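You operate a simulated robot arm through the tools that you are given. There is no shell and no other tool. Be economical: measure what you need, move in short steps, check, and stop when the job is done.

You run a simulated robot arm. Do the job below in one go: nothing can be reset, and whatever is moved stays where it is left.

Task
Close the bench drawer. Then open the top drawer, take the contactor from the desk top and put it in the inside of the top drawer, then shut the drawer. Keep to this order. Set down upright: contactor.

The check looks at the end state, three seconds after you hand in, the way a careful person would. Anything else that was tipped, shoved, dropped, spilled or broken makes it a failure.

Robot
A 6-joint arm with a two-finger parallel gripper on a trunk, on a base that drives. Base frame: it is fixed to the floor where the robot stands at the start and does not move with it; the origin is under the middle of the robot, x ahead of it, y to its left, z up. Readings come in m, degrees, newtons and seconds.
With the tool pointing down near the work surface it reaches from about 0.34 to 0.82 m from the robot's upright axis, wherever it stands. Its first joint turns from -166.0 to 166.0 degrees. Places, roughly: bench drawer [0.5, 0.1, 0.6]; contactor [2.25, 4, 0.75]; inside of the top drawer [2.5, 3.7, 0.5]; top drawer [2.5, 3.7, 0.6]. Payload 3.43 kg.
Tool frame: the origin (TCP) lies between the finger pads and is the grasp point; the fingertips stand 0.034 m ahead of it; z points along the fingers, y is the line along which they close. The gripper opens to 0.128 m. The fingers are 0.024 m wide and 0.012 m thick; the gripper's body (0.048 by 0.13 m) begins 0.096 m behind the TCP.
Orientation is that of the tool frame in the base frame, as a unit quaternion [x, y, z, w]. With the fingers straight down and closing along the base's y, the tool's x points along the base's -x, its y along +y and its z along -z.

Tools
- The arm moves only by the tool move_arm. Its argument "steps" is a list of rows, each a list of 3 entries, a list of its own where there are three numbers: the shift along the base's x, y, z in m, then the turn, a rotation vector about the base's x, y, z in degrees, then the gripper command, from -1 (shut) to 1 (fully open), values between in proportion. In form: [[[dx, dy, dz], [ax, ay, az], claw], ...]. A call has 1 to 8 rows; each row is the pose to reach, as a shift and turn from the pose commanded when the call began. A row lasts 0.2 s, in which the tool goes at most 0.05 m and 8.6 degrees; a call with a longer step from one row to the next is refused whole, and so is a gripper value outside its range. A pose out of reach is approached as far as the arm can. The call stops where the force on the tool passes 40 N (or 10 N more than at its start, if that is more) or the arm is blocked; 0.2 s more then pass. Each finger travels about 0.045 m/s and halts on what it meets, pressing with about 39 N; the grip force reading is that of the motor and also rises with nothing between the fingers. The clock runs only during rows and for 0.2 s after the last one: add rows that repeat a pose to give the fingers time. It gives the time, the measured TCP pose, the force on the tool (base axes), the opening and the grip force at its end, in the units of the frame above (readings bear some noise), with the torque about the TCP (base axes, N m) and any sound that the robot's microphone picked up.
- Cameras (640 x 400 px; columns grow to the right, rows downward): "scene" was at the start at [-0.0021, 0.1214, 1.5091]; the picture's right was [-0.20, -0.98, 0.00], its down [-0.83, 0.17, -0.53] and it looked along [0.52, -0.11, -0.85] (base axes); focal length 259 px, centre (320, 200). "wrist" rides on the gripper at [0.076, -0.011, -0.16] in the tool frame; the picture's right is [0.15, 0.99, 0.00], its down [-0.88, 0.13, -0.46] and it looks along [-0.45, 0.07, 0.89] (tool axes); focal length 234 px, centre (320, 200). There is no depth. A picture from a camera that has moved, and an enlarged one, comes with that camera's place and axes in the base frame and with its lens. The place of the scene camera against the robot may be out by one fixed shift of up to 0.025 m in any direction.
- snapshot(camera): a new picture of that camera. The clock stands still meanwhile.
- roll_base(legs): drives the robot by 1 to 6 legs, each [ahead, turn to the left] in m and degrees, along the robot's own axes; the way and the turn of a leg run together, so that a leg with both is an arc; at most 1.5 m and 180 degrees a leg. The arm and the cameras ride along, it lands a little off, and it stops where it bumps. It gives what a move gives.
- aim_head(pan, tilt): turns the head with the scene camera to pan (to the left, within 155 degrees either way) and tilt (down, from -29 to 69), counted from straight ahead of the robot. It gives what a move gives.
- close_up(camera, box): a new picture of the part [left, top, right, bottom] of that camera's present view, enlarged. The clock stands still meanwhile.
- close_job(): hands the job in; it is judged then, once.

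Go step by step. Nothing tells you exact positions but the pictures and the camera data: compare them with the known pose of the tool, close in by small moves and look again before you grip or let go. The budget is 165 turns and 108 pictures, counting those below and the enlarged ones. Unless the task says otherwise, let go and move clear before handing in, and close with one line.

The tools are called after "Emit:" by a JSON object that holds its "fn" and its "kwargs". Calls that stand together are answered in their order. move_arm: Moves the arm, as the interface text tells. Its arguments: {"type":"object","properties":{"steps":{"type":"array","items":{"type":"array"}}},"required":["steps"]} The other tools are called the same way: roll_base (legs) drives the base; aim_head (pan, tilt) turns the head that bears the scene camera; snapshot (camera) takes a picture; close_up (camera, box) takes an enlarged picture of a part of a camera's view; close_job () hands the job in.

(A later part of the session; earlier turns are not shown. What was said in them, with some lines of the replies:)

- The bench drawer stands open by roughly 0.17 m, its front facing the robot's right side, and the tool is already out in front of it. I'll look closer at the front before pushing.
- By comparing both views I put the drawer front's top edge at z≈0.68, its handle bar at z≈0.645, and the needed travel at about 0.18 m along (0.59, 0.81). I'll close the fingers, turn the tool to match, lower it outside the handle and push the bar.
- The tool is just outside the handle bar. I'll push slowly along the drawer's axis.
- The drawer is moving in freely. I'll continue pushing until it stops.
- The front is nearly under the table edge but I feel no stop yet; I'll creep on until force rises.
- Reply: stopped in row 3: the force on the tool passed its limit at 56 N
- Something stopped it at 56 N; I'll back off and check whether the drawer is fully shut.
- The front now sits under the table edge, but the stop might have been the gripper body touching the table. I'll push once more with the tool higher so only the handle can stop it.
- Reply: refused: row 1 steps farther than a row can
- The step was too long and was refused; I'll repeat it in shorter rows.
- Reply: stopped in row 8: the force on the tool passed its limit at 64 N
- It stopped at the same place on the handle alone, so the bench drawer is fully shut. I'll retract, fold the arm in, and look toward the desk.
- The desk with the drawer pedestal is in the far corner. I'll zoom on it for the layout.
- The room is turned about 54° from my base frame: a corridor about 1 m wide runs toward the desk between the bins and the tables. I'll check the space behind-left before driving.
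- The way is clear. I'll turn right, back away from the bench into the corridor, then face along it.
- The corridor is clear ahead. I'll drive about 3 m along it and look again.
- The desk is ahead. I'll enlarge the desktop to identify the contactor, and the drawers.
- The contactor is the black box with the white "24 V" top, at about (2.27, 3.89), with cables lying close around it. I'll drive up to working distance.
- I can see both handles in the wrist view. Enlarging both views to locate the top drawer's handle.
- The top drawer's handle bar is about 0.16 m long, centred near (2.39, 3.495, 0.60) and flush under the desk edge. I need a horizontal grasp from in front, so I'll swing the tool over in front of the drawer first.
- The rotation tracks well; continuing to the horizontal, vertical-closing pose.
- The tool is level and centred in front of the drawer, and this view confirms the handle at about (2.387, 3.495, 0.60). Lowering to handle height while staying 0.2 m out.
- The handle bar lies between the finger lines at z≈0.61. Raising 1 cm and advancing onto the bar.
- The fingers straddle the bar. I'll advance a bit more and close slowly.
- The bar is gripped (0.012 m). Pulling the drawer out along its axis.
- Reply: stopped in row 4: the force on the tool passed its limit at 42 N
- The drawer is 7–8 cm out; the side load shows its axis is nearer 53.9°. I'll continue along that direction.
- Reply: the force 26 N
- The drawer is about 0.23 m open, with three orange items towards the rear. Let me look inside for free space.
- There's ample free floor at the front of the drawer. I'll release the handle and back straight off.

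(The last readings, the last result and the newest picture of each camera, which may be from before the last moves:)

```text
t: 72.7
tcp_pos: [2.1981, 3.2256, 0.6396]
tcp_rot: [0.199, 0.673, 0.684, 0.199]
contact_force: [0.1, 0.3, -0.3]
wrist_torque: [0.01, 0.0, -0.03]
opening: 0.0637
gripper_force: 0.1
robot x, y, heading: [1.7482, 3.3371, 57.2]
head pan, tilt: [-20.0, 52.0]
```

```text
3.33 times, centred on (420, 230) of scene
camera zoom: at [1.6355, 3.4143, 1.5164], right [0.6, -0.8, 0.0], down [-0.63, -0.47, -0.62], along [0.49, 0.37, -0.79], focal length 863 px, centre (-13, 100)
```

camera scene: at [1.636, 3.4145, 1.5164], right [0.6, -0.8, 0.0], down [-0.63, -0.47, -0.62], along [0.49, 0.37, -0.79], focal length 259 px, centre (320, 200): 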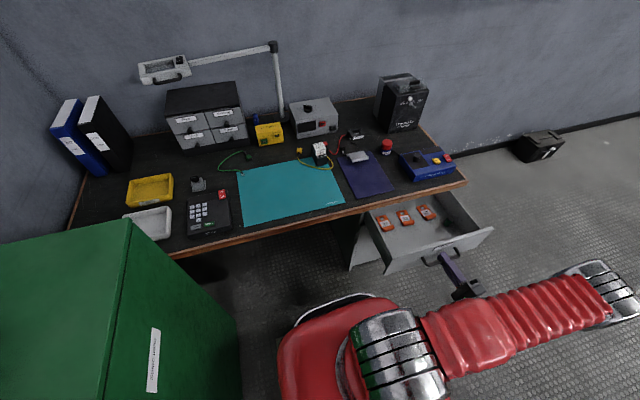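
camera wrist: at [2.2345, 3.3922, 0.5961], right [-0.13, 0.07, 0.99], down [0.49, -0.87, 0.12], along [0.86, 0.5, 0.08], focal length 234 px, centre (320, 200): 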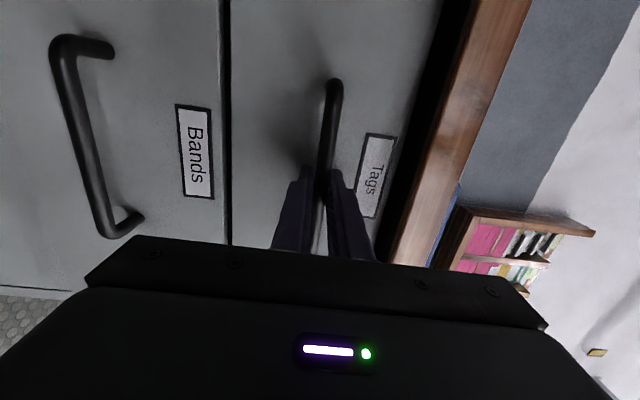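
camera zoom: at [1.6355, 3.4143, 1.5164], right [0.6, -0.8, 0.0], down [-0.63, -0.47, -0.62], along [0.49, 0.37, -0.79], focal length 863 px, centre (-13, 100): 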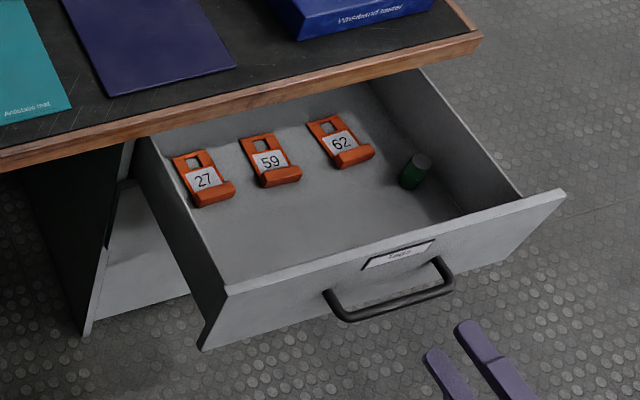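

Lifting clear and rotating the tool back to pointing down, and taking a detailed look at the contactor meanwhile.

Emit:
{"fn": "move_arm", "kwargs": {"steps": [[[0, 0, 0.05], [0, 0, 0], 0], [[0, 0, 0.1], [0, 0, 0], 0], [[0, 0, 0.15], [0, 0, 0], 0], [[0, 0, 0.2], [0, 0, 0], 0], [[0, 0, 0.25], [0, 0, 0], 0], [[0, 0, 0.3], [0, 0, 0], 0], [[0, 0, 0.35], [0, 0, 0], 0], [[0, 0, 0.35], [-6.42, -1.2, 4.62], 0]]}}

Emit:
{"fn": "move_arm", "kwargs": {"steps": [[[0, 0, 0], [-6.42, -1.2, 4.62], 0], [[0, 0, 0], [-12.84, -2.4, 9.23], 0], [[0, 0, 0], [-19.26, -3.6, 13.85], 0], [[0, 0, 0], [-25.68, -4.8, 18.46], 0], [[0, 0, 0], [-32.1, -6.0, 23.08], 0], [[0, 0, 0], [-38.52, -7.2, 27.7], 0], [[0, 0, 0], [-44.94, -8.4, 32.3], 0], [[0, 0, 0], [-51.36, -9.6, 36.93], 0]]}}

Emit:
{"fn": "close_up", "kwargs": {"camera": "scene", "box": [280, 120, 380, 190]}}

```text
t: 74.5
tcp_pos: [2.1949, 3.2257, 0.9933]
tcp_rot: [0.155, 0.715, 0.654, 0.19]
contact_force: [-0.5, 0.1, 0.2]
wrist_torque: [-0.02, 0.01, -0.01]
opening: 0.0641
gripper_force: 0.0
robot x, y, heading: [1.7464, 3.3405, 57.2]
head pan, tilt: [-20.0, 52.0]
```

```text
t: 76.2
tcp_pos: [2.1967, 3.2243, 0.9897]
tcp_rot: [-0.222, 0.917, 0.321, 0.083]
contact_force: [-0.5, -0.1, -0.4]
wrist_torque: [-0.02, 0.02, -0.03]
opening: 0.0642
gripper_force: 0.1
robot x, y, heading: [1.7461, 3.3374, 56.9]
head pan, tilt: [-20.0, 52.0]
```

```text
5.71 times, centred on (330, 155) of scene
camera zoom: at [1.6355, 3.4143, 1.5164], right [0.6, -0.8, 0.0], down [-0.63, -0.47, -0.62], along [0.49, 0.37, -0.79], focal length 1480 px, centre (263, 457)
```

zoom: 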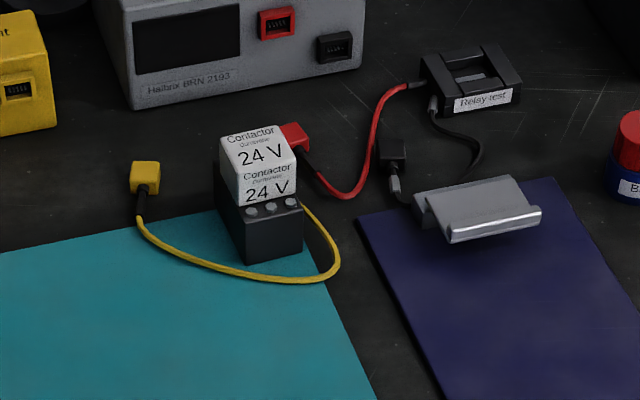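

The contactor is about 0.046 wide, 0.06 deep and 0.07 tall, centred near (2.283, 3.903). I'll finish rotating the tool down and move above it at safe height.

Emit:
{"fn": "move_arm", "kwargs": {"steps": [[[0.006, 0.047, 0], [-6.37, -1.4, 4.27], 0.2], [[0.012, 0.094, 0], [-12.7, -2.8, 8.5], 0.4], [[0.018, 0.141, 0], [-19.1, -4.2, 12.8], 0.4], [[0.024, 0.188, 0], [-25.5, -5.6, 17.1], 0.4], [[0.03, 0.235, 0], [-31.8, -7.0, 21.3], 0.4], [[0.036, 0.282, 0], [-38.2, -8.4, 25.6], 0.4], [[0.042, 0.33, 0], [-38.2, -8.4, 25.6], 0.4], [[0.048, 0.378, 0], [-38.2, -8.4, 25.6], 0.4]]}}

Emit:
{"fn": "move_arm", "kwargs": {"steps": [[[0.006, 0.047, 0], [0, 0, 0], 0.4], [[0.012, 0.094, 0], [0, 0, 0], 0.4], [[0.018, 0.141, 0], [0, 0, 0], 0.4], [[0.024, 0.188, 0], [0, 0, 0], 0.4], [[0.03, 0.235, 0], [0, 0, 0], 0.4], [[0.036, 0.282, 0], [0, 0, 0], 0.4], [[0.038, 0.301, 0], [0, 0, 0], 0.4]]}}

Emit:
{"fn": "snapshot", "kwargs": {"camera": "wrist"}}

Emit:
{"fn": "snapshot", "kwargs": {"camera": "scene"}}

```text
t: 78.0
tcp_pos: [2.2467, 3.6042, 0.9901]
tcp_rot: [-0.453, 0.892, -0.001, 0.001]
contact_force: [-0.5, -0.4, -0.3]
wrist_torque: [-0.02, -0.02, 0.04]
opening: 0.0895
gripper_force: 0.1
robot x, y, heading: [1.7518, 3.3389, 56.9]
head pan, tilt: [-20.0, 52.0]
```

```text
t: 79.7
tcp_pos: [2.2832, 3.9057, 0.989]
tcp_rot: [-0.452, 0.892, -0.001, 0.0]
contact_force: [-0.5, 0.6, 0.7]
wrist_torque: [0.01, -0.01, 0.01]
opening: 0.0896
gripper_force: 0.1
robot x, y, heading: [1.7478, 3.3378, 56.8]
head pan, tilt: [-20.0, 52.0]
```

```text
70 pictures are left
camera wrist: at [2.2467, 3.8364, 1.148], right [-0.88, 0.47, 0.0], down [0.42, 0.79, 0.46], along [0.21, 0.4, -0.89], focal length 234 px, centre (320, 200)
```

wrist: 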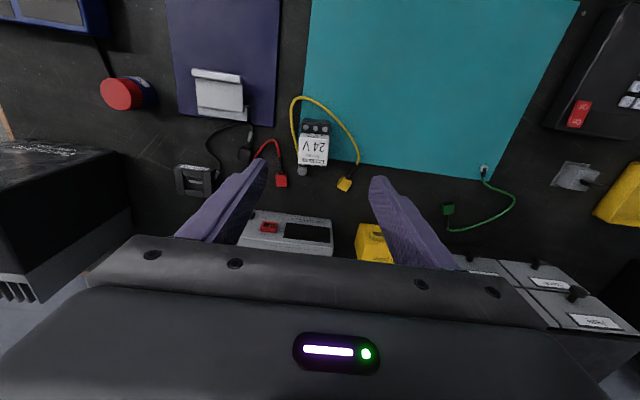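

```text
69 pictures are left
camera scene: at [1.6359, 3.4149, 1.5164], right [0.6, -0.8, 0.0], down [-0.63, -0.47, -0.62], along [0.49, 0.37, -0.79], focal length 259 px, centre (320, 200)
```

scene: 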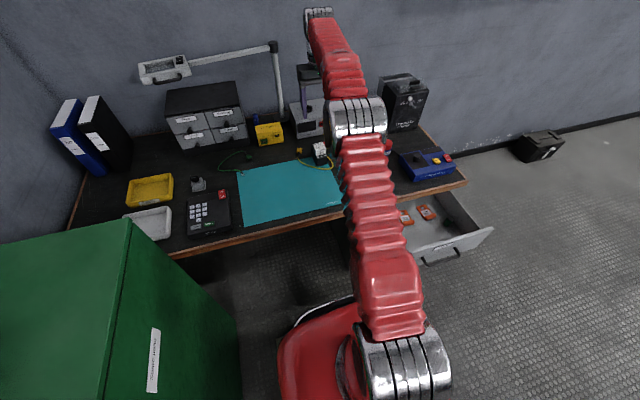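

Nice view from above. Enlarging the contactor and its cables in the wrist picture.

Emit:
{"fn": "close_up", "kwargs": {"camera": "wrist", "box": [250, 80, 390, 200]}}

```text
3.33 times, centred on (320, 140) of wrist
camera zoom: at [2.2467, 3.8364, 1.148], right [-0.88, 0.47, 0.0], down [0.42, 0.79, 0.46], along [0.21, 0.4, -0.89], focal length 781 px, centre (320, 400)
```

zoom: 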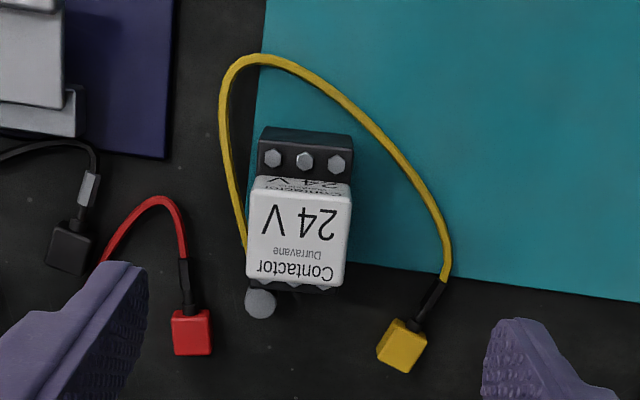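

The contactor stands free; the cord lies loosely around it on the desk. I'll align the yaw (about +4.5°), centre, and lower partway, then check.

Emit:
{"fn": "move_arm", "kwargs": {"steps": [[[0.005, -0.002, 0], [0, 0, 4.5], 0.4], [[0.005, -0.002, -0.04], [0, 0, 4.5], 0.4], [[0.005, -0.002, -0.08], [0, 0, 4.5], 0.4], [[0.005, -0.002, -0.115], [0, 0, 4.5], 0.4], [[0.005, -0.002, -0.115], [0, 0, 4.5], 0.4]]}}

Emit:
{"fn": "close_up", "kwargs": {"camera": "wrist", "box": [200, 60, 440, 240]}}

Emit:
{"fn": "close_up", "kwargs": {"camera": "scene", "box": [260, 90, 400, 190]}}

```text
t: 80.8
tcp_pos: [2.2867, 3.9021, 0.8764]
tcp_rot: [-0.487, 0.874, 0.0, 0.0]
contact_force: [0.4, 0.2, -0.1]
wrist_torque: [0.03, 0.0, 0.01]
opening: 0.0895
gripper_force: 0.1
robot x, y, heading: [1.7489, 3.3318, 57.0]
head pan, tilt: [-20.0, 52.0]
```

```text
2.22 times, centred on (320, 150) of wrist
camera zoom: at [2.2555, 3.8307, 1.0344], right [-0.92, 0.4, 0.0], down [0.35, 0.82, 0.46], along [0.18, 0.42, -0.89], focal length 520 px, centre (320, 311)
```

zoom: 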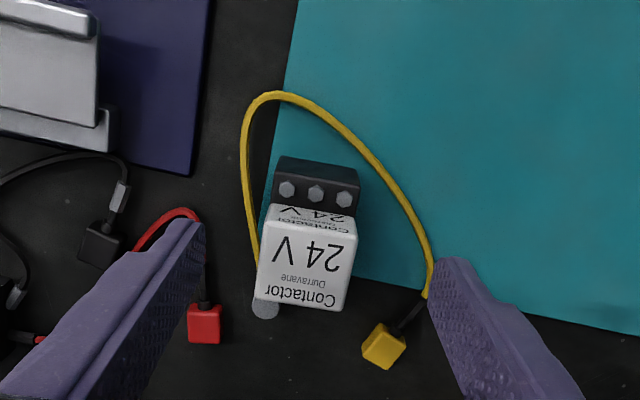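

```text
4.00 times, centred on (330, 140) of scene
camera zoom: at [1.636, 3.4151, 1.5164], right [0.6, -0.8, 0.0], down [-0.63, -0.47, -0.62], along [0.49, 0.37, -0.79], focal length 1036 px, centre (280, 440)
```

zoom: 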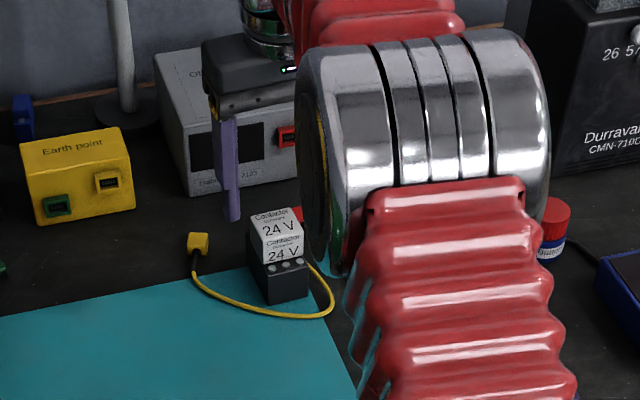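

Alignment is good; the block centre is about 1 cm further along. Final descent to z≈0.80 (tips above the cords).

Emit:
{"fn": "move_arm", "kwargs": {"steps": [[[0.006, 0.005, -0.02], [0, 0, 1], 0.4], [[0.006, 0.005, -0.04], [0, 0, 1], 0.4], [[0.006, 0.005, -0.06], [0, 0, 1], 0.4], [[0.006, 0.005, -0.076], [0, 0, 1], 0.4], [[0.006, 0.005, -0.076], [0, 0, 1], 0.4]]}}

Emit:
{"fn": "close_up", "kwargs": {"camera": "wrist", "box": [200, 60, 440, 240]}}

Emit:
{"fn": "close_up", "kwargs": {"camera": "scene", "box": [260, 90, 400, 190]}}

```text
t: 82.0
tcp_pos: [2.2935, 3.9076, 0.7986]
tcp_rot: [-0.495, 0.869, -0.001, 0.001]
contact_force: [0.0, 0.0, -0.1]
wrist_torque: [0.02, 0.01, 0.02]
opening: 0.0897
gripper_force: 0.1
robot x, y, heading: [1.7513, 3.3393, 56.9]
head pan, tilt: [-20.0, 52.0]
```

```text
2.22 times, centred on (320, 150) of wrist
camera zoom: at [2.2627, 3.8367, 0.9575], right [-0.93, 0.38, 0.0], down [0.34, 0.82, 0.46], along [0.17, 0.42, -0.89], focal length 520 px, centre (320, 311)
```

zoom: 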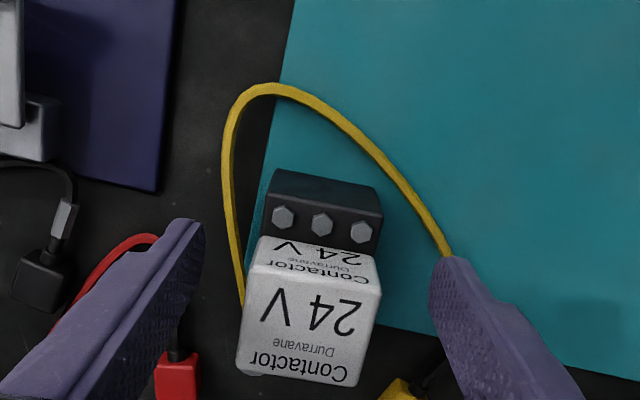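

```text
4.00 times, centred on (330, 140) of scene
camera zoom: at [1.636, 3.4151, 1.5164], right [0.6, -0.8, 0.0], down [-0.63, -0.47, -0.62], along [0.49, 0.37, -0.79], focal length 1036 px, centre (280, 440)
```

zoom: 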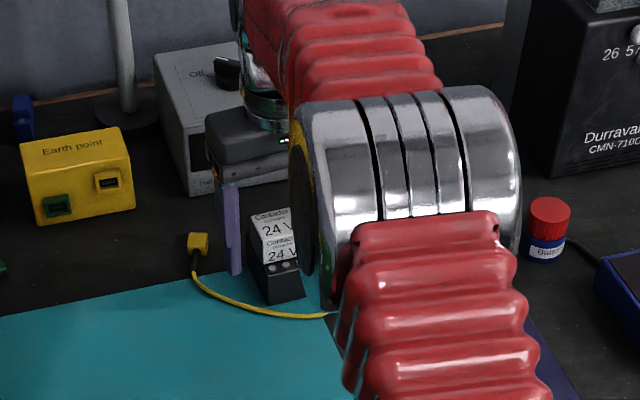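

Fingers straddle the block evenly, above the cord. Closing gently in stages.

Emit:
{"fn": "move_arm", "kwargs": {"steps": [[[0, 0, 0], [0, 0, 0], 0.1], [[0, 0, 0], [0, 0, 0], -0.1], [[0, 0, 0], [0, 0, 0], -0.3], [[0, 0, 0], [0, 0, 0], -0.5], [[0, 0, 0], [0, 0, 0], -0.6], [[0, 0, 0], [0, 0, 0], -0.6], [[0, 0, 0], [0, 0, 0], -0.6]]}}

Emit:
{"fn": "close_up", "kwargs": {"camera": "wrist", "box": [200, 60, 440, 240]}}

```text
t: 83.7
tcp_pos: [2.2931, 3.9088, 0.7996]
tcp_rot: [-0.495, 0.869, 0.0, 0.0]
contact_force: [4.7, 0.6, 3.9]
wrist_torque: [0.15, -0.21, -0.18]
opening: 0.0456
gripper_force: 38.8
robot x, y, heading: [1.7497, 3.3408, 56.8]
head pan, tilt: [-20.0, 52.0]
```

```text
2.22 times, centred on (320, 150) of wrist
camera zoom: at [2.2629, 3.8366, 0.9581], right [-0.93, 0.38, 0.0], down [0.34, 0.82, 0.46], along [0.17, 0.42, -0.89], focal length 520 px, centre (320, 311)
```

zoom: 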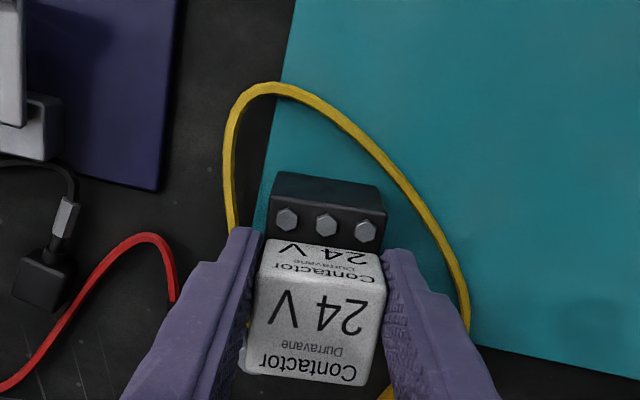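

Firm grip at 0.046 m. Lifting straight up and checking.

Emit:
{"fn": "move_arm", "kwargs": {"steps": [[[0, 0, 0.01], [0, 0, 0], -1], [[0, 0, 0.03], [0, 0, 0], -1], [[0, 0, 0.05], [0, 0, 0], -1], [[0, 0, 0.075], [0, 0, 0], -1], [[0, 0, 0.1], [0, 0, 0], -1], [[0, 0, 0.13], [0, 0, 0], -1], [[0, 0, 0.16], [0, 0, 0], -1], [[0, 0, 0.18], [0, 0, 0], -1]]}}

Emit:
{"fn": "snapshot", "kwargs": {"camera": "wrist"}}

Emit:
{"fn": "close_up", "kwargs": {"camera": "scene", "box": [260, 70, 400, 190]}}

```text
t: 85.5
tcp_pos: [2.2932, 3.9082, 0.9773]
tcp_rot: [-0.494, 0.869, 0.0, 0.0]
contact_force: [0.1, -0.2, -3.4]
wrist_torque: [-0.01, 0.02, -0.01]
opening: 0.0457
gripper_force: 39.1
robot x, y, heading: [1.746, 3.3362, 57.1]
head pan, tilt: [-20.0, 52.0]
```

```text
62 pictures are left
camera wrist: at [2.2631, 3.837, 1.1363], right [-0.93, 0.38, 0.0], down [0.34, 0.82, 0.46], along [0.17, 0.42, -0.89], focal length 234 px, centre (320, 200)
```

wrist: 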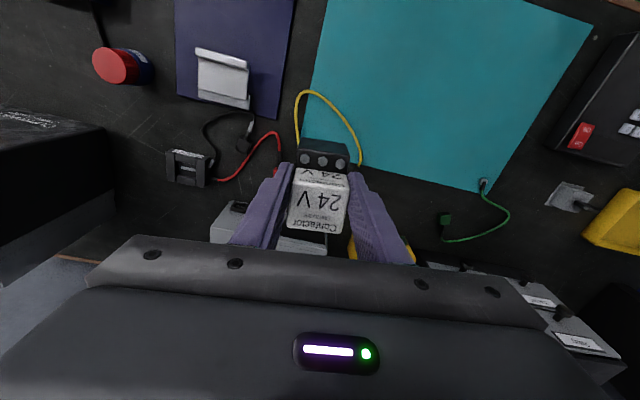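

```text
3.33 times, centred on (330, 130) of scene
camera zoom: at [1.6361, 3.4152, 1.5164], right [0.6, -0.8, 0.0], down [-0.63, -0.47, -0.62], along [0.49, 0.37, -0.79], focal length 863 px, centre (287, 433)
```

zoom: 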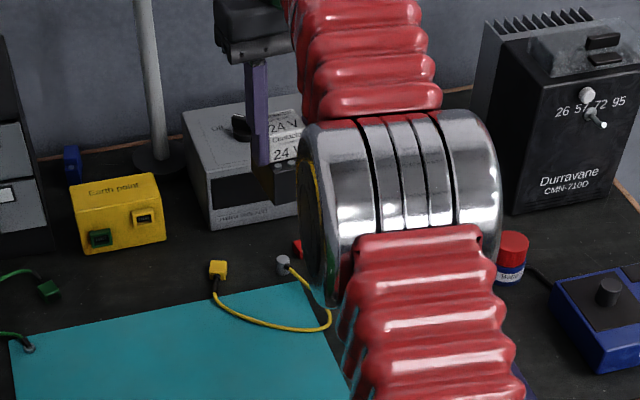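

The contactor came up cleanly and the cable stayed put. I'll carry it back over the open drawer, aiming for the free floor near the front-left (about 2.273, 3.447).

Emit:
{"fn": "move_arm", "kwargs": {"steps": [[[-0.002, -0.046, 0], [0, 0, -1.5], -1], [[-0.004, -0.092, 0], [0, 0, -3], -1], [[-0.006, -0.138, 0], [0, 0, -4.5], -1], [[-0.008, -0.184, 0], [0, 0, -5.5], -1], [[-0.01, -0.23, 0], [0, 0, -5.5], -1], [[-0.012, -0.276, 0], [0, 0, -5.5], -1], [[-0.014, -0.322, 0], [0, 0, -5.5], -1], [[-0.016, -0.368, 0], [0, 0, -5.5], -1]]}}

Emit:
{"fn": "move_arm", "kwargs": {"steps": [[[-0.002, -0.046, 0], [0, 0, 0], -1], [[-0.004, -0.093, 0], [0, 0, 0], -1], [[-0.004, -0.093, -0.04], [0, 0, 0], -1], [[-0.004, -0.093, -0.08], [0, 0, 0], -1], [[-0.004, -0.093, -0.12], [0, 0, 0], -1], [[-0.004, -0.093, -0.16], [0, 0, 0], -1], [[-0.004, -0.093, -0.2], [0, 0, 0], -1]]}}

Emit:
{"fn": "snapshot", "kwargs": {"camera": "wrist"}}

Emit:
{"fn": "snapshot", "kwargs": {"camera": "scene"}}

```text
t: 87.2
tcp_pos: [2.2764, 3.5401, 0.9793]
tcp_rot: [-0.452, 0.892, 0.0, -0.001]
contact_force: [0.6, 0.5, -3.2]
wrist_torque: [-0.05, 0.04, -0.02]
opening: 0.0456
gripper_force: 39.1
robot x, y, heading: [1.7478, 3.336, 56.8]
head pan, tilt: [-20.0, 52.0]
```

```text
t: 88.8
tcp_pos: [2.2746, 3.4463, 0.7807]
tcp_rot: [-0.453, 0.892, 0.0, 0.002]
contact_force: [-0.3, -0.3, -3.8]
wrist_torque: [-0.03, 0.03, 0.02]
opening: 0.0458
gripper_force: 38.8
robot x, y, heading: [1.745, 3.3372, 56.8]
head pan, tilt: [-20.0, 52.0]
```

```text
60 pictures are left
camera wrist: at [2.2375, 3.3764, 0.9397], right [-0.88, 0.47, 0.0], down [0.41, 0.79, 0.46], along [0.21, 0.4, -0.89], focal length 234 px, centre (320, 200)
```

wrist: 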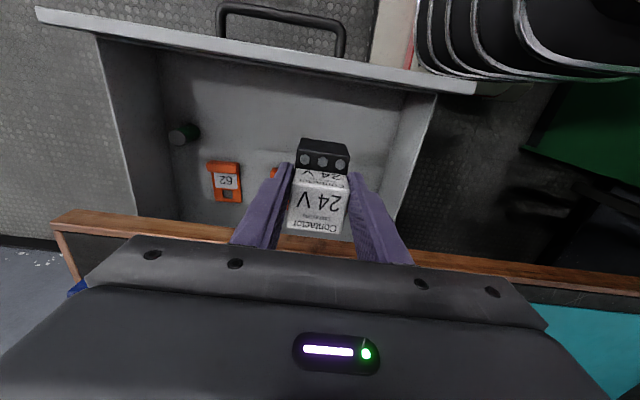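

```text
59 pictures are left
camera scene: at [1.6358, 3.4146, 1.5164], right [0.6, -0.8, 0.0], down [-0.63, -0.47, -0.62], along [0.49, 0.37, -0.79], focal length 259 px, centre (320, 200)
```

scene: 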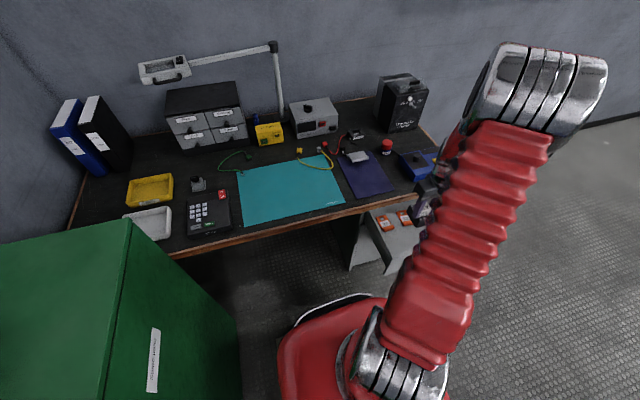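

The landing spot is on the free floor between the front wall and the orange items. Lowering into the drawer.

Emit:
{"fn": "move_arm", "kwargs": {"steps": [[[0, 0, -0.04], [0, 0, 0], -1], [[0, 0, -0.08], [0, 0, 0], -1], [[0, 0, -0.11], [0, 0, 0], -1], [[0, 0, -0.13], [0, 0, 0], -1], [[0, 0, -0.14], [0, 0, 0], -1]]}}

Emit:
{"fn": "snapshot", "kwargs": {"camera": "wrist"}}

Emit:
{"fn": "close_up", "kwargs": {"camera": "scene", "box": [340, 150, 500, 290]}}

```text
t: 90.0
tcp_pos: [2.2726, 3.4459, 0.6383]
tcp_rot: [-0.453, 0.892, 0.0, 0.0]
contact_force: [-0.2, -0.8, -3.5]
wrist_torque: [-0.04, 0.08, 0.0]
opening: 0.0458
gripper_force: 39.2
robot x, y, heading: [1.7482, 3.338, 57.1]
head pan, tilt: [-20.0, 52.0]
```

```text
58 pictures are left
camera wrist: at [2.2369, 3.3773, 0.798], right [-0.88, 0.47, 0.0], down [0.41, 0.79, 0.46], along [0.21, 0.4, -0.89], focal length 234 px, centre (320, 200)
```

wrist: 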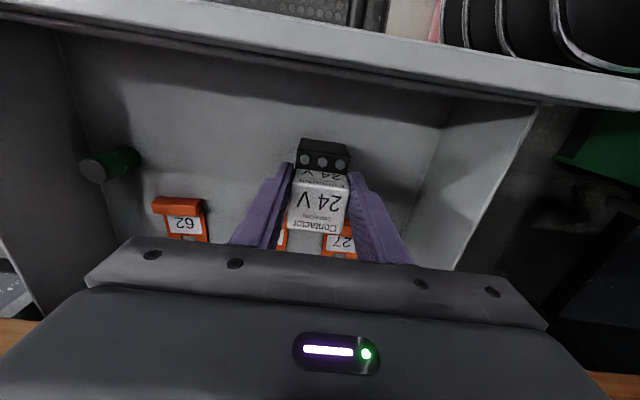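

```text
2.86 times, centred on (420, 220) of scene
camera zoom: at [1.6359, 3.4148, 1.5164], right [0.6, -0.8, 0.0], down [-0.63, -0.47, -0.62], along [0.49, 0.37, -0.79], focal length 740 px, centre (34, 143)
```

zoom: 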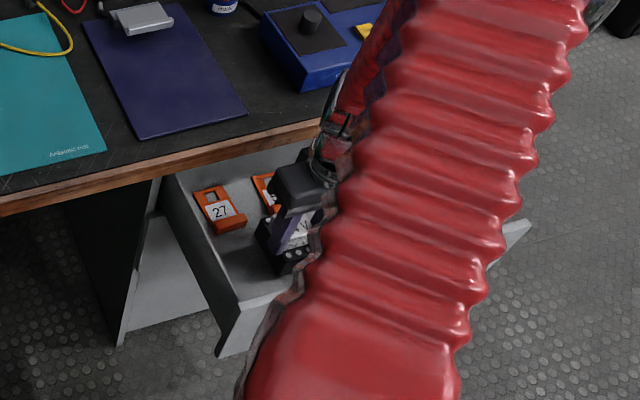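

Clearances look good: items start about 4 cm behind it, and the front wall is well ahead. Creeping down to find the floor.

Emit:
{"fn": "move_arm", "kwargs": {"steps": [[[0, 0, -0.008], [0, 0, 0], -1], [[0, 0, -0.016], [0, 0, 0], -1], [[0, 0, -0.024], [0, 0, 0], -1], [[0, 0, -0.03], [0, 0, 0], -1], [[0, 0, -0.035], [0, 0, 0], -1], [[0, 0, -0.04], [0, 0, 0], -1]]}}

Emit:
{"fn": "close_up", "kwargs": {"camera": "wrist", "box": [160, 60, 480, 260]}}

```text
t: 90.9
tcp_pos: [2.2744, 3.4465, 0.6186]
tcp_rot: [-0.452, 0.892, 0.0, 0.002]
contact_force: [-1.5, 0.0, 2.0]
wrist_torque: [0.18, 0.1, 0.11]
opening: 0.0458
gripper_force: 38.7
robot x, y, heading: [1.7482, 3.3403, 57.0]
head pan, tilt: [-20.0, 52.0]
stopped in row 4: the force on the tool passed its limit at 60 N (the readings are from after the stop); the commanded pose is now the measured one
```

```text
2.00 times, centred on (320, 160) of wrist
camera zoom: at [2.2385, 3.3783, 0.7767], right [-0.88, 0.47, 0.0], down [0.41, 0.79, 0.46], along [0.22, 0.4, -0.89], focal length 468 px, centre (320, 280)
```

zoom: 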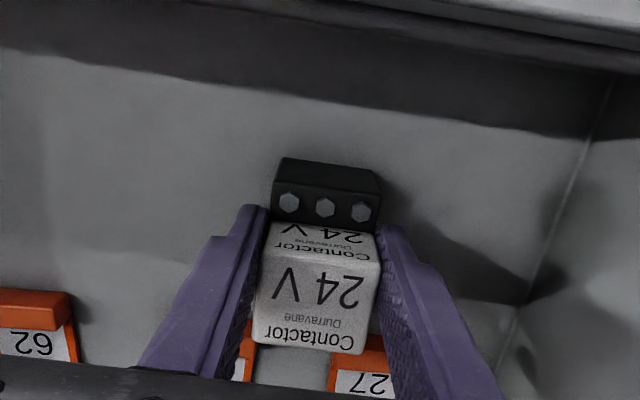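

Floor contact at TCP z≈0.619, with the contactor upright and clear of the orange items by about 2 cm. Releasing gently and rising.

Emit:
{"fn": "move_arm", "kwargs": {"steps": [[[0, 0, 0], [0, 0, 0], -0.2], [[0, 0, 0], [0, 0, 0], -0.1], [[0, 0, 0], [0, 0, 0], 0.1], [[0, 0, 0], [0, 0, 0], 0.1], [[0, 0, 0], [0, 0, 0], 0.1], [[0, 0, 0.02], [0, 0, 0], 0.1], [[0, 0, 0.05], [0, 0, 0], 0.1], [[0, 0, 0.09], [0, 0, 0], 0.1]]}}

Emit:
{"fn": "snapshot", "kwargs": {"camera": "wrist"}}

```text
t: 92.7
tcp_pos: [2.2742, 3.4462, 0.709]
tcp_rot: [-0.453, 0.892, 0.0, 0.002]
contact_force: [0.0, 0.3, -0.2]
wrist_torque: [-0.01, -0.04, 0.01]
opening: 0.0704
gripper_force: 0.1
robot x, y, heading: [1.7524, 3.3386, 57.0]
head pan, tilt: [-20.0, 52.0]
```

```text
55 pictures are left
camera wrist: at [2.2378, 3.3776, 0.8681], right [-0.88, 0.47, 0.0], down [0.41, 0.79, 0.46], along [0.22, 0.4, -0.89], focal length 234 px, centre (320, 200)
```

wrist: 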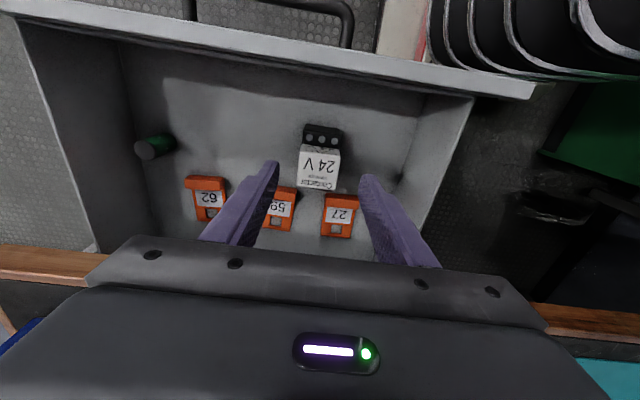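

The contactor stands upright in the drawer. Now I'll rise, go back out in front of the drawer, and turn the tool horizontal again to push it shut.

Emit:
{"fn": "move_arm", "kwargs": {"steps": [[[0, 0, 0.05], [0, 0, 0], 0.1], [[0, 0, 0.1], [0, 0, 0], 0.1], [[0, 0, 0.15], [0, 0, 0], 0], [[0, 0, 0.2], [0, 0, 0], 0], [[0, 0, 0.25], [0, 0, 0], -0.2], [[-0.018, -0.044, 0.25], [0, 0, 0], -0.4], [[-0.036, -0.088, 0.25], [0, 0, 0], -0.5], [[-0.054, -0.132, 0.25], [0, 0, 0], -0.5]]}}

Emit:
{"fn": "move_arm", "kwargs": {"steps": [[[-0.018, -0.044, 0], [6.45, 1.0, -4.62], -0.5], [[-0.036, -0.088, 0], [12.9, 2.0, -9.24], -0.5], [[-0.041, -0.103, 0], [19.35, 3.0, -13.86], -0.5], [[-0.041, -0.103, 0], [25.8, 4.0, -18.48], -0.5], [[-0.041, -0.103, 0], [32.25, 5.0, -23.1], -0.5], [[-0.041, -0.103, 0], [38.7, 6.0, -27.7], -0.5], [[-0.041, -0.103, 0], [45.15, 7.0, -32.3], -0.5], [[-0.041, -0.103, 0], [51.6, 8.0, -36.96], -0.5]]}}

Emit:
{"fn": "move_arm", "kwargs": {"steps": [[[0, 0, 0], [6.45, 1.0, -4.62], -0.5], [[0, 0, 0], [12.9, 2.0, -9.24], -0.5], [[0, 0, 0], [19.35, 3.0, -13.86], -0.5], [[0, 0, 0], [25.8, 4.0, -18.48], -0.5], [[0, 0, 0], [32.25, 5.0, -23.1], -0.5], [[0, 0, 0], [38.7, 6.0, -27.7], -0.5], [[0, 0, 0], [45.15, 7.0, -32.3], -0.5], [[0, 0, 0], [45.15, 7.0, -32.3], -0.5]]}}

Emit:
{"fn": "snapshot", "kwargs": {"camera": "scene"}}

```text
t: 94.5
tcp_pos: [2.2219, 3.3138, 0.958]
tcp_rot: [-0.452, 0.892, -0.001, 0.002]
contact_force: [0.2, -0.4, 0.1]
wrist_torque: [-0.01, -0.02, -0.03]
opening: 0.032
gripper_force: 0.1
robot x, y, heading: [1.7496, 3.3359, 57.0]
head pan, tilt: [-20.0, 52.0]
```

```text
t: 96.3
tcp_pos: [2.1808, 3.2119, 0.9572]
tcp_rot: [-0.11, 0.895, 0.411, 0.137]
contact_force: [0.5, 0.0, -0.1]
wrist_torque: [0.01, 0.02, -0.01]
opening: 0.0319
gripper_force: 0.0
robot x, y, heading: [1.7466, 3.338, 57.0]
head pan, tilt: [-20.0, 52.0]
```

```text
t: 98.1
tcp_pos: [2.18, 3.2116, 0.9571]
tcp_rot: [0.221, 0.673, 0.671, 0.22]
contact_force: [-0.1, 0.1, -0.6]
wrist_torque: [0.0, 0.01, 0.01]
opening: 0.0321
gripper_force: 0.0
robot x, y, heading: [1.7524, 3.3327, 56.9]
head pan, tilt: [-20.0, 52.0]
```

```text
54 pictures are left
camera scene: at [1.6355, 3.4143, 1.5164], right [0.6, -0.8, 0.0], down [-0.63, -0.47, -0.62], along [0.49, 0.37, -0.79], focal length 259 px, centre (320, 200)
```

scene: 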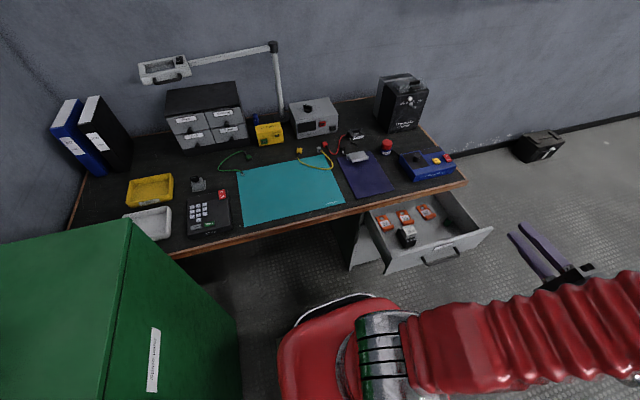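

Everything is in order: the contactor stands in the drawer. Lowering in front of the handle.

Emit:
{"fn": "move_arm", "kwargs": {"steps": [[[0, 0, -0.045], [0, 0, 0], -0.5], [[0, 0, -0.09], [0, 0, 0], -0.5], [[0, 0, -0.135], [0, 0, 0], -0.5], [[0, 0, -0.18], [0, 0, 0], -0.5], [[0, 0, -0.225], [0, 0, 0], -0.5], [[0, 0, -0.27], [0, 0, 0], -0.5], [[0, 0, -0.315], [0, 0, 0], -0.5], [[0, 0, -0.347], [0, 0, 0], -0.5]]}}

Emit:
{"fn": "snapshot", "kwargs": {"camera": "wrist"}}

Emit:
{"fn": "close_up", "kwargs": {"camera": "scene", "box": [340, 170, 500, 290]}}

```text
t: 99.9
tcp_pos: [2.1819, 3.2128, 0.6106]
tcp_rot: [0.221, 0.673, 0.671, 0.22]
contact_force: [-0.4, -0.6, -0.3]
wrist_torque: [0.03, 0.0, 0.0]
opening: 0.0318
gripper_force: 0.1
robot x, y, heading: [1.7506, 3.3373, 57.0]
head pan, tilt: [-20.0, 52.0]
```

```text
53 pictures are left
camera wrist: at [2.025, 3.1287, 0.5986], right [-0.12, 0.09, 0.99], down [0.44, -0.89, 0.13], along [0.89, 0.45, 0.06], focal length 234 px, centre (320, 200)
```

wrist: 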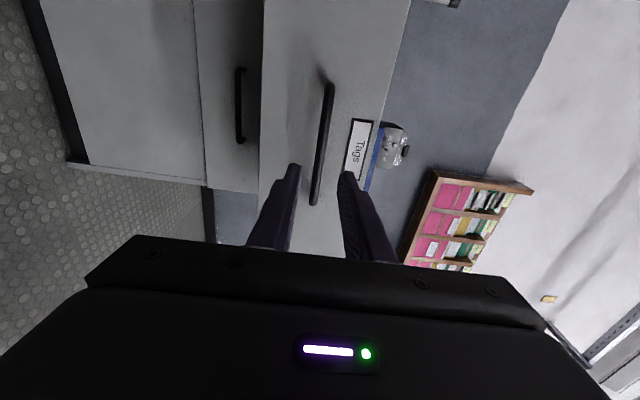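

```text
3.33 times, centred on (420, 230) of scene
camera zoom: at [1.6355, 3.4142, 1.5164], right [0.6, -0.8, 0.0], down [-0.63, -0.47, -0.62], along [0.49, 0.37, -0.79], focal length 863 px, centre (-13, 100)
```

zoom: 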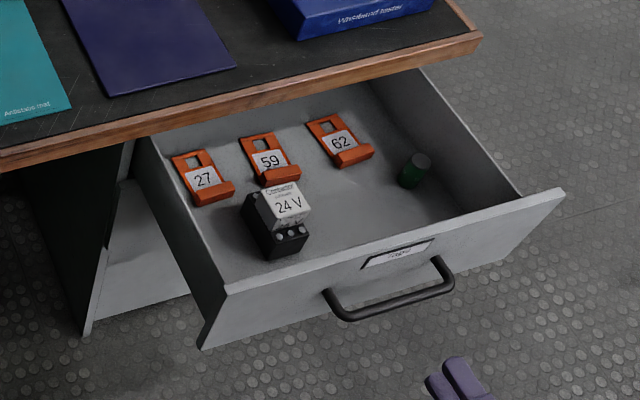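

The bar is centred between the fingers. Advancing around the bar to the panel, then pushing slowly.

Emit:
{"fn": "move_arm", "kwargs": {"steps": [[[0.0177, 0.0242, 0], [0, 0, 0], -0.5], [[0.0354, 0.0484, 0], [0, 0, 0], -0.5], [[0.0531, 0.0726, 0], [0, 0, 0], -0.5], [[0.062, 0.0847, 0], [0, 0, 0], -0.5], [[0.0679, 0.0928, 0], [0, 0, 0], -0.5], [[0.0738, 0.1009, 0], [0, 0, 0], -0.5], [[0.0797, 0.109, 0], [0, 0, 0], -0.5], [[0.0856, 0.117, 0], [0, 0, 0], -0.5]]}}

Emit:
{"fn": "close_up", "kwargs": {"camera": "scene", "box": [340, 170, 500, 290]}}

```text
t: 101.7
tcp_pos: [2.2665, 3.3301, 0.6119]
tcp_rot: [0.221, 0.673, 0.671, 0.22]
contact_force: [-0.5, -0.1, 0.4]
wrist_torque: [0.0, -0.01, 0.01]
opening: 0.032
gripper_force: 0.1
robot x, y, heading: [1.75, 3.3379, 57.1]
head pan, tilt: [-20.0, 52.0]
```

```text
3.33 times, centred on (420, 230) of scene
camera zoom: at [1.6356, 3.4144, 1.5164], right [0.6, -0.8, 0.0], down [-0.63, -0.47, -0.62], along [0.49, 0.37, -0.79], focal length 863 px, centre (-13, 100)
```

zoom: 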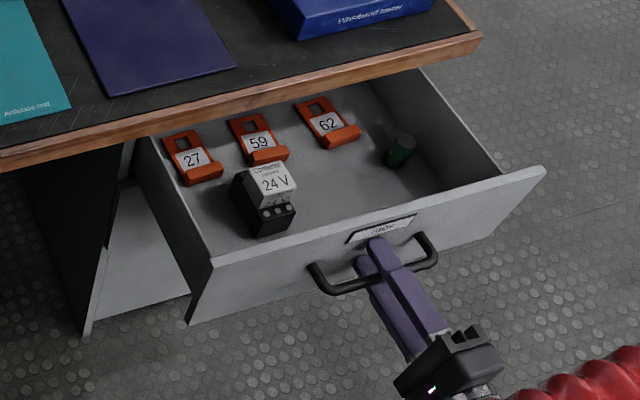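

The drawer is moving in and its contents ride along undisturbed. Continuing.

Emit:
{"fn": "move_arm", "kwargs": {"steps": [[[0.0089, 0.0121, 0], [0, 0, 0], -0.5], [[0.0195, 0.0266, 0], [0, 0, 0], -0.5], [[0.0301, 0.0412, 0], [0, 0, 0], -0.5], [[0.0407, 0.0557, 0], [0, 0, 0], -0.5], [[0.0513, 0.0702, 0], [0, 0, 0], -0.5], [[0.062, 0.0847, 0], [0, 0, 0], -0.5], [[0.0726, 0.0993, 0], [0, 0, 0], -0.5], [[0.0832, 0.1138, 0], [0, 0, 0], -0.5]]}}

Emit:
{"fn": "close_up", "kwargs": {"camera": "scene", "box": [340, 170, 500, 290]}}

```text
t: 103.5
tcp_pos: [2.3482, 3.4447, 0.6113]
tcp_rot: [0.221, 0.673, 0.67, 0.219]
contact_force: [0.1, 0.7, 0.1]
wrist_torque: [-0.02, -0.01, 0.01]
opening: 0.0322
gripper_force: 0.0
robot x, y, heading: [1.7514, 3.3363, 57.0]
head pan, tilt: [-20.0, 52.0]
```

```text
3.33 times, centred on (420, 230) of scene
camera zoom: at [1.6357, 3.4146, 1.5164], right [0.6, -0.8, 0.0], down [-0.63, -0.47, -0.62], along [0.49, 0.37, -0.79], focal length 863 px, centre (-13, 100)
```

zoom: 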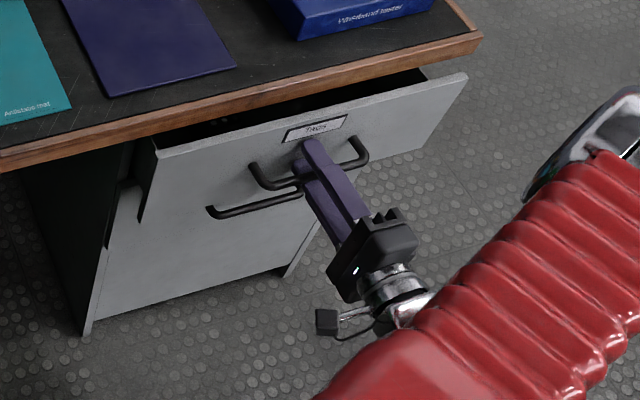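

About 6–7 cm remain; creeping to the stop.

Emit:
{"fn": "move_arm", "kwargs": {"steps": [[[0.0065, 0.0089, 0], [0, 0, 0], -0.5], [[0.013, 0.0178, 0], [0, 0, 0], -0.5], [[0.0189, 0.0258, 0], [0, 0, 0], -0.5], [[0.0248, 0.0339, 0], [0, 0, 0], -0.5], [[0.0301, 0.0412, 0], [0, 0, 0], -0.5], [[0.0354, 0.0484, 0], [0, 0, 0], -0.5], [[0.0401, 0.0549, 0], [0, 0, 0], -0.5], [[0.0443, 0.0605, 0], [0, 0, 0], -0.5]]}}

Emit:
{"fn": "close_up", "kwargs": {"camera": "scene", "box": [340, 170, 500, 290]}}

```text
t: 105.2
tcp_pos: [2.3862, 3.4944, 0.6107]
tcp_rot: [0.223, 0.672, 0.671, 0.22]
contact_force: [-5.4, -6.5, 2.0]
wrist_torque: [0.22, -0.1, 0.11]
opening: 0.0333
gripper_force: 0.9
robot x, y, heading: [1.7512, 3.3373, 57.0]
head pan, tilt: [-20.0, 52.0]
stopped in row 8: the force on the tool passed its limit at 56 N (the readings are from after the stop); the commanded pose is now the measured one
```

```text
3.33 times, centred on (420, 230) of scene
camera zoom: at [1.6355, 3.4143, 1.5164], right [0.6, -0.8, 0.0], down [-0.63, -0.47, -0.62], along [0.49, 0.37, -0.79], focal length 863 px, centre (-13, 100)
```

zoom: 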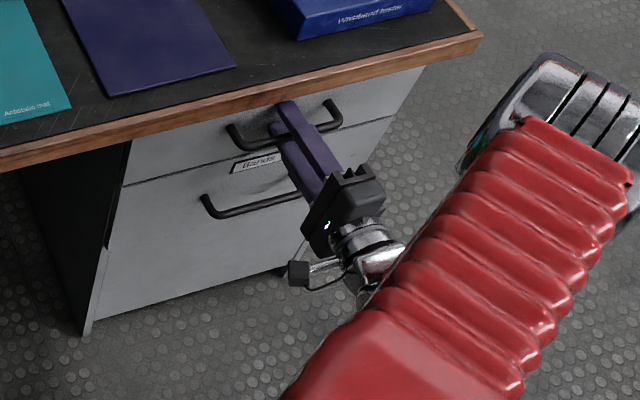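

It reached its stop with the panel flush. Backing straight off and verifying.

Emit:
{"fn": "move_arm", "kwargs": {"steps": [[[-0.0118, -0.0161, 0], [0, 0, 0], -0.5], [[-0.0295, -0.0404, 0], [0, 0, 0], -0.5], [[-0.0531, -0.0726, 0], [0, 0, 0], -0.5], [[-0.0767, -0.105, 0], [0, 0, 0], -0.5], [[-0.1003, -0.137, 0], [0, 0, 0], -0.5], [[-0.124, -0.17, 0], [0, 0, 0], -0.5], [[-0.14, -0.19, 0], [0, 0, 0], -0.5], [[-0.14, -0.19, 0], [0, 0, 0], -0.5]]}}

Emit:
{"fn": "close_up", "kwargs": {"camera": "scene", "box": [340, 170, 500, 290]}}

Emit:
{"fn": "snapshot", "kwargs": {"camera": "scene"}}

Emit:
{"fn": "snapshot", "kwargs": {"camera": "wrist"}}

```text
t: 107.0
tcp_pos: [2.2465, 3.3043, 0.6108]
tcp_rot: [0.223, 0.672, 0.67, 0.221]
contact_force: [-0.1, 0.6, -0.3]
wrist_torque: [0.03, -0.01, 0.02]
opening: 0.0318
gripper_force: 0.0
robot x, y, heading: [1.7505, 3.3407, 57.3]
head pan, tilt: [-20.0, 52.0]
```

```text
3.33 times, centred on (420, 230) of scene
camera zoom: at [1.6355, 3.4143, 1.5164], right [0.6, -0.8, 0.0], down [-0.63, -0.47, -0.62], along [0.49, 0.37, -0.79], focal length 863 px, centre (-13, 100)
```

zoom: 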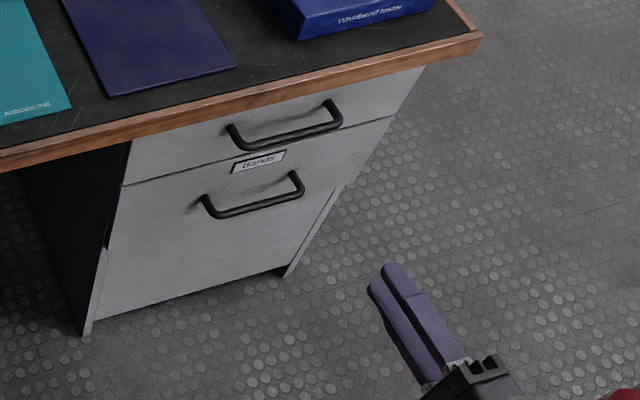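

```text
47 pictures are left
camera scene: at [1.6355, 3.4143, 1.5164], right [0.6, -0.8, 0.0], down [-0.63, -0.47, -0.62], along [0.49, 0.37, -0.79], focal length 259 px, centre (320, 200)
```

scene: 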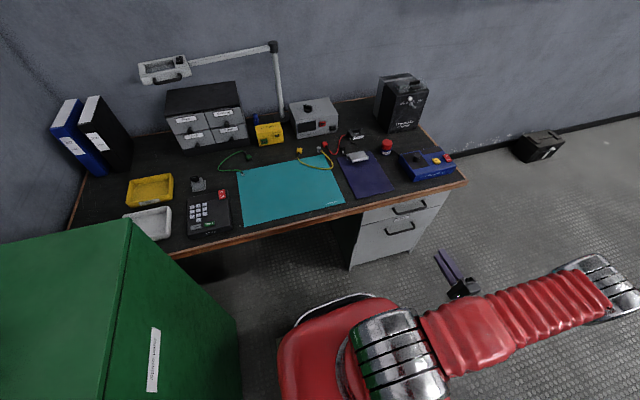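

```text
46 pictures are left
camera wrist: at [2.0901, 3.2205, 0.6001], right [-0.11, 0.09, 0.99], down [0.44, -0.89, 0.13], along [0.89, 0.45, 0.06], focal length 234 px, centre (320, 200)
```

wrist: 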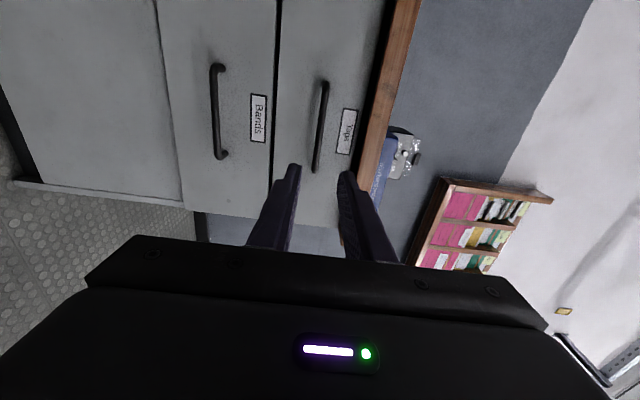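

The top drawer is flush with the one below it, the desk is undisturbed apart from the missing contactor, and the arm is clear. Handing in.

Emit:
{"fn": "close_job", "kwargs": {}}

```text
The job is handed in.
```

The job is done and handed in: the bench drawer is shut, and the contactor stands upright inside the closed top drawer.
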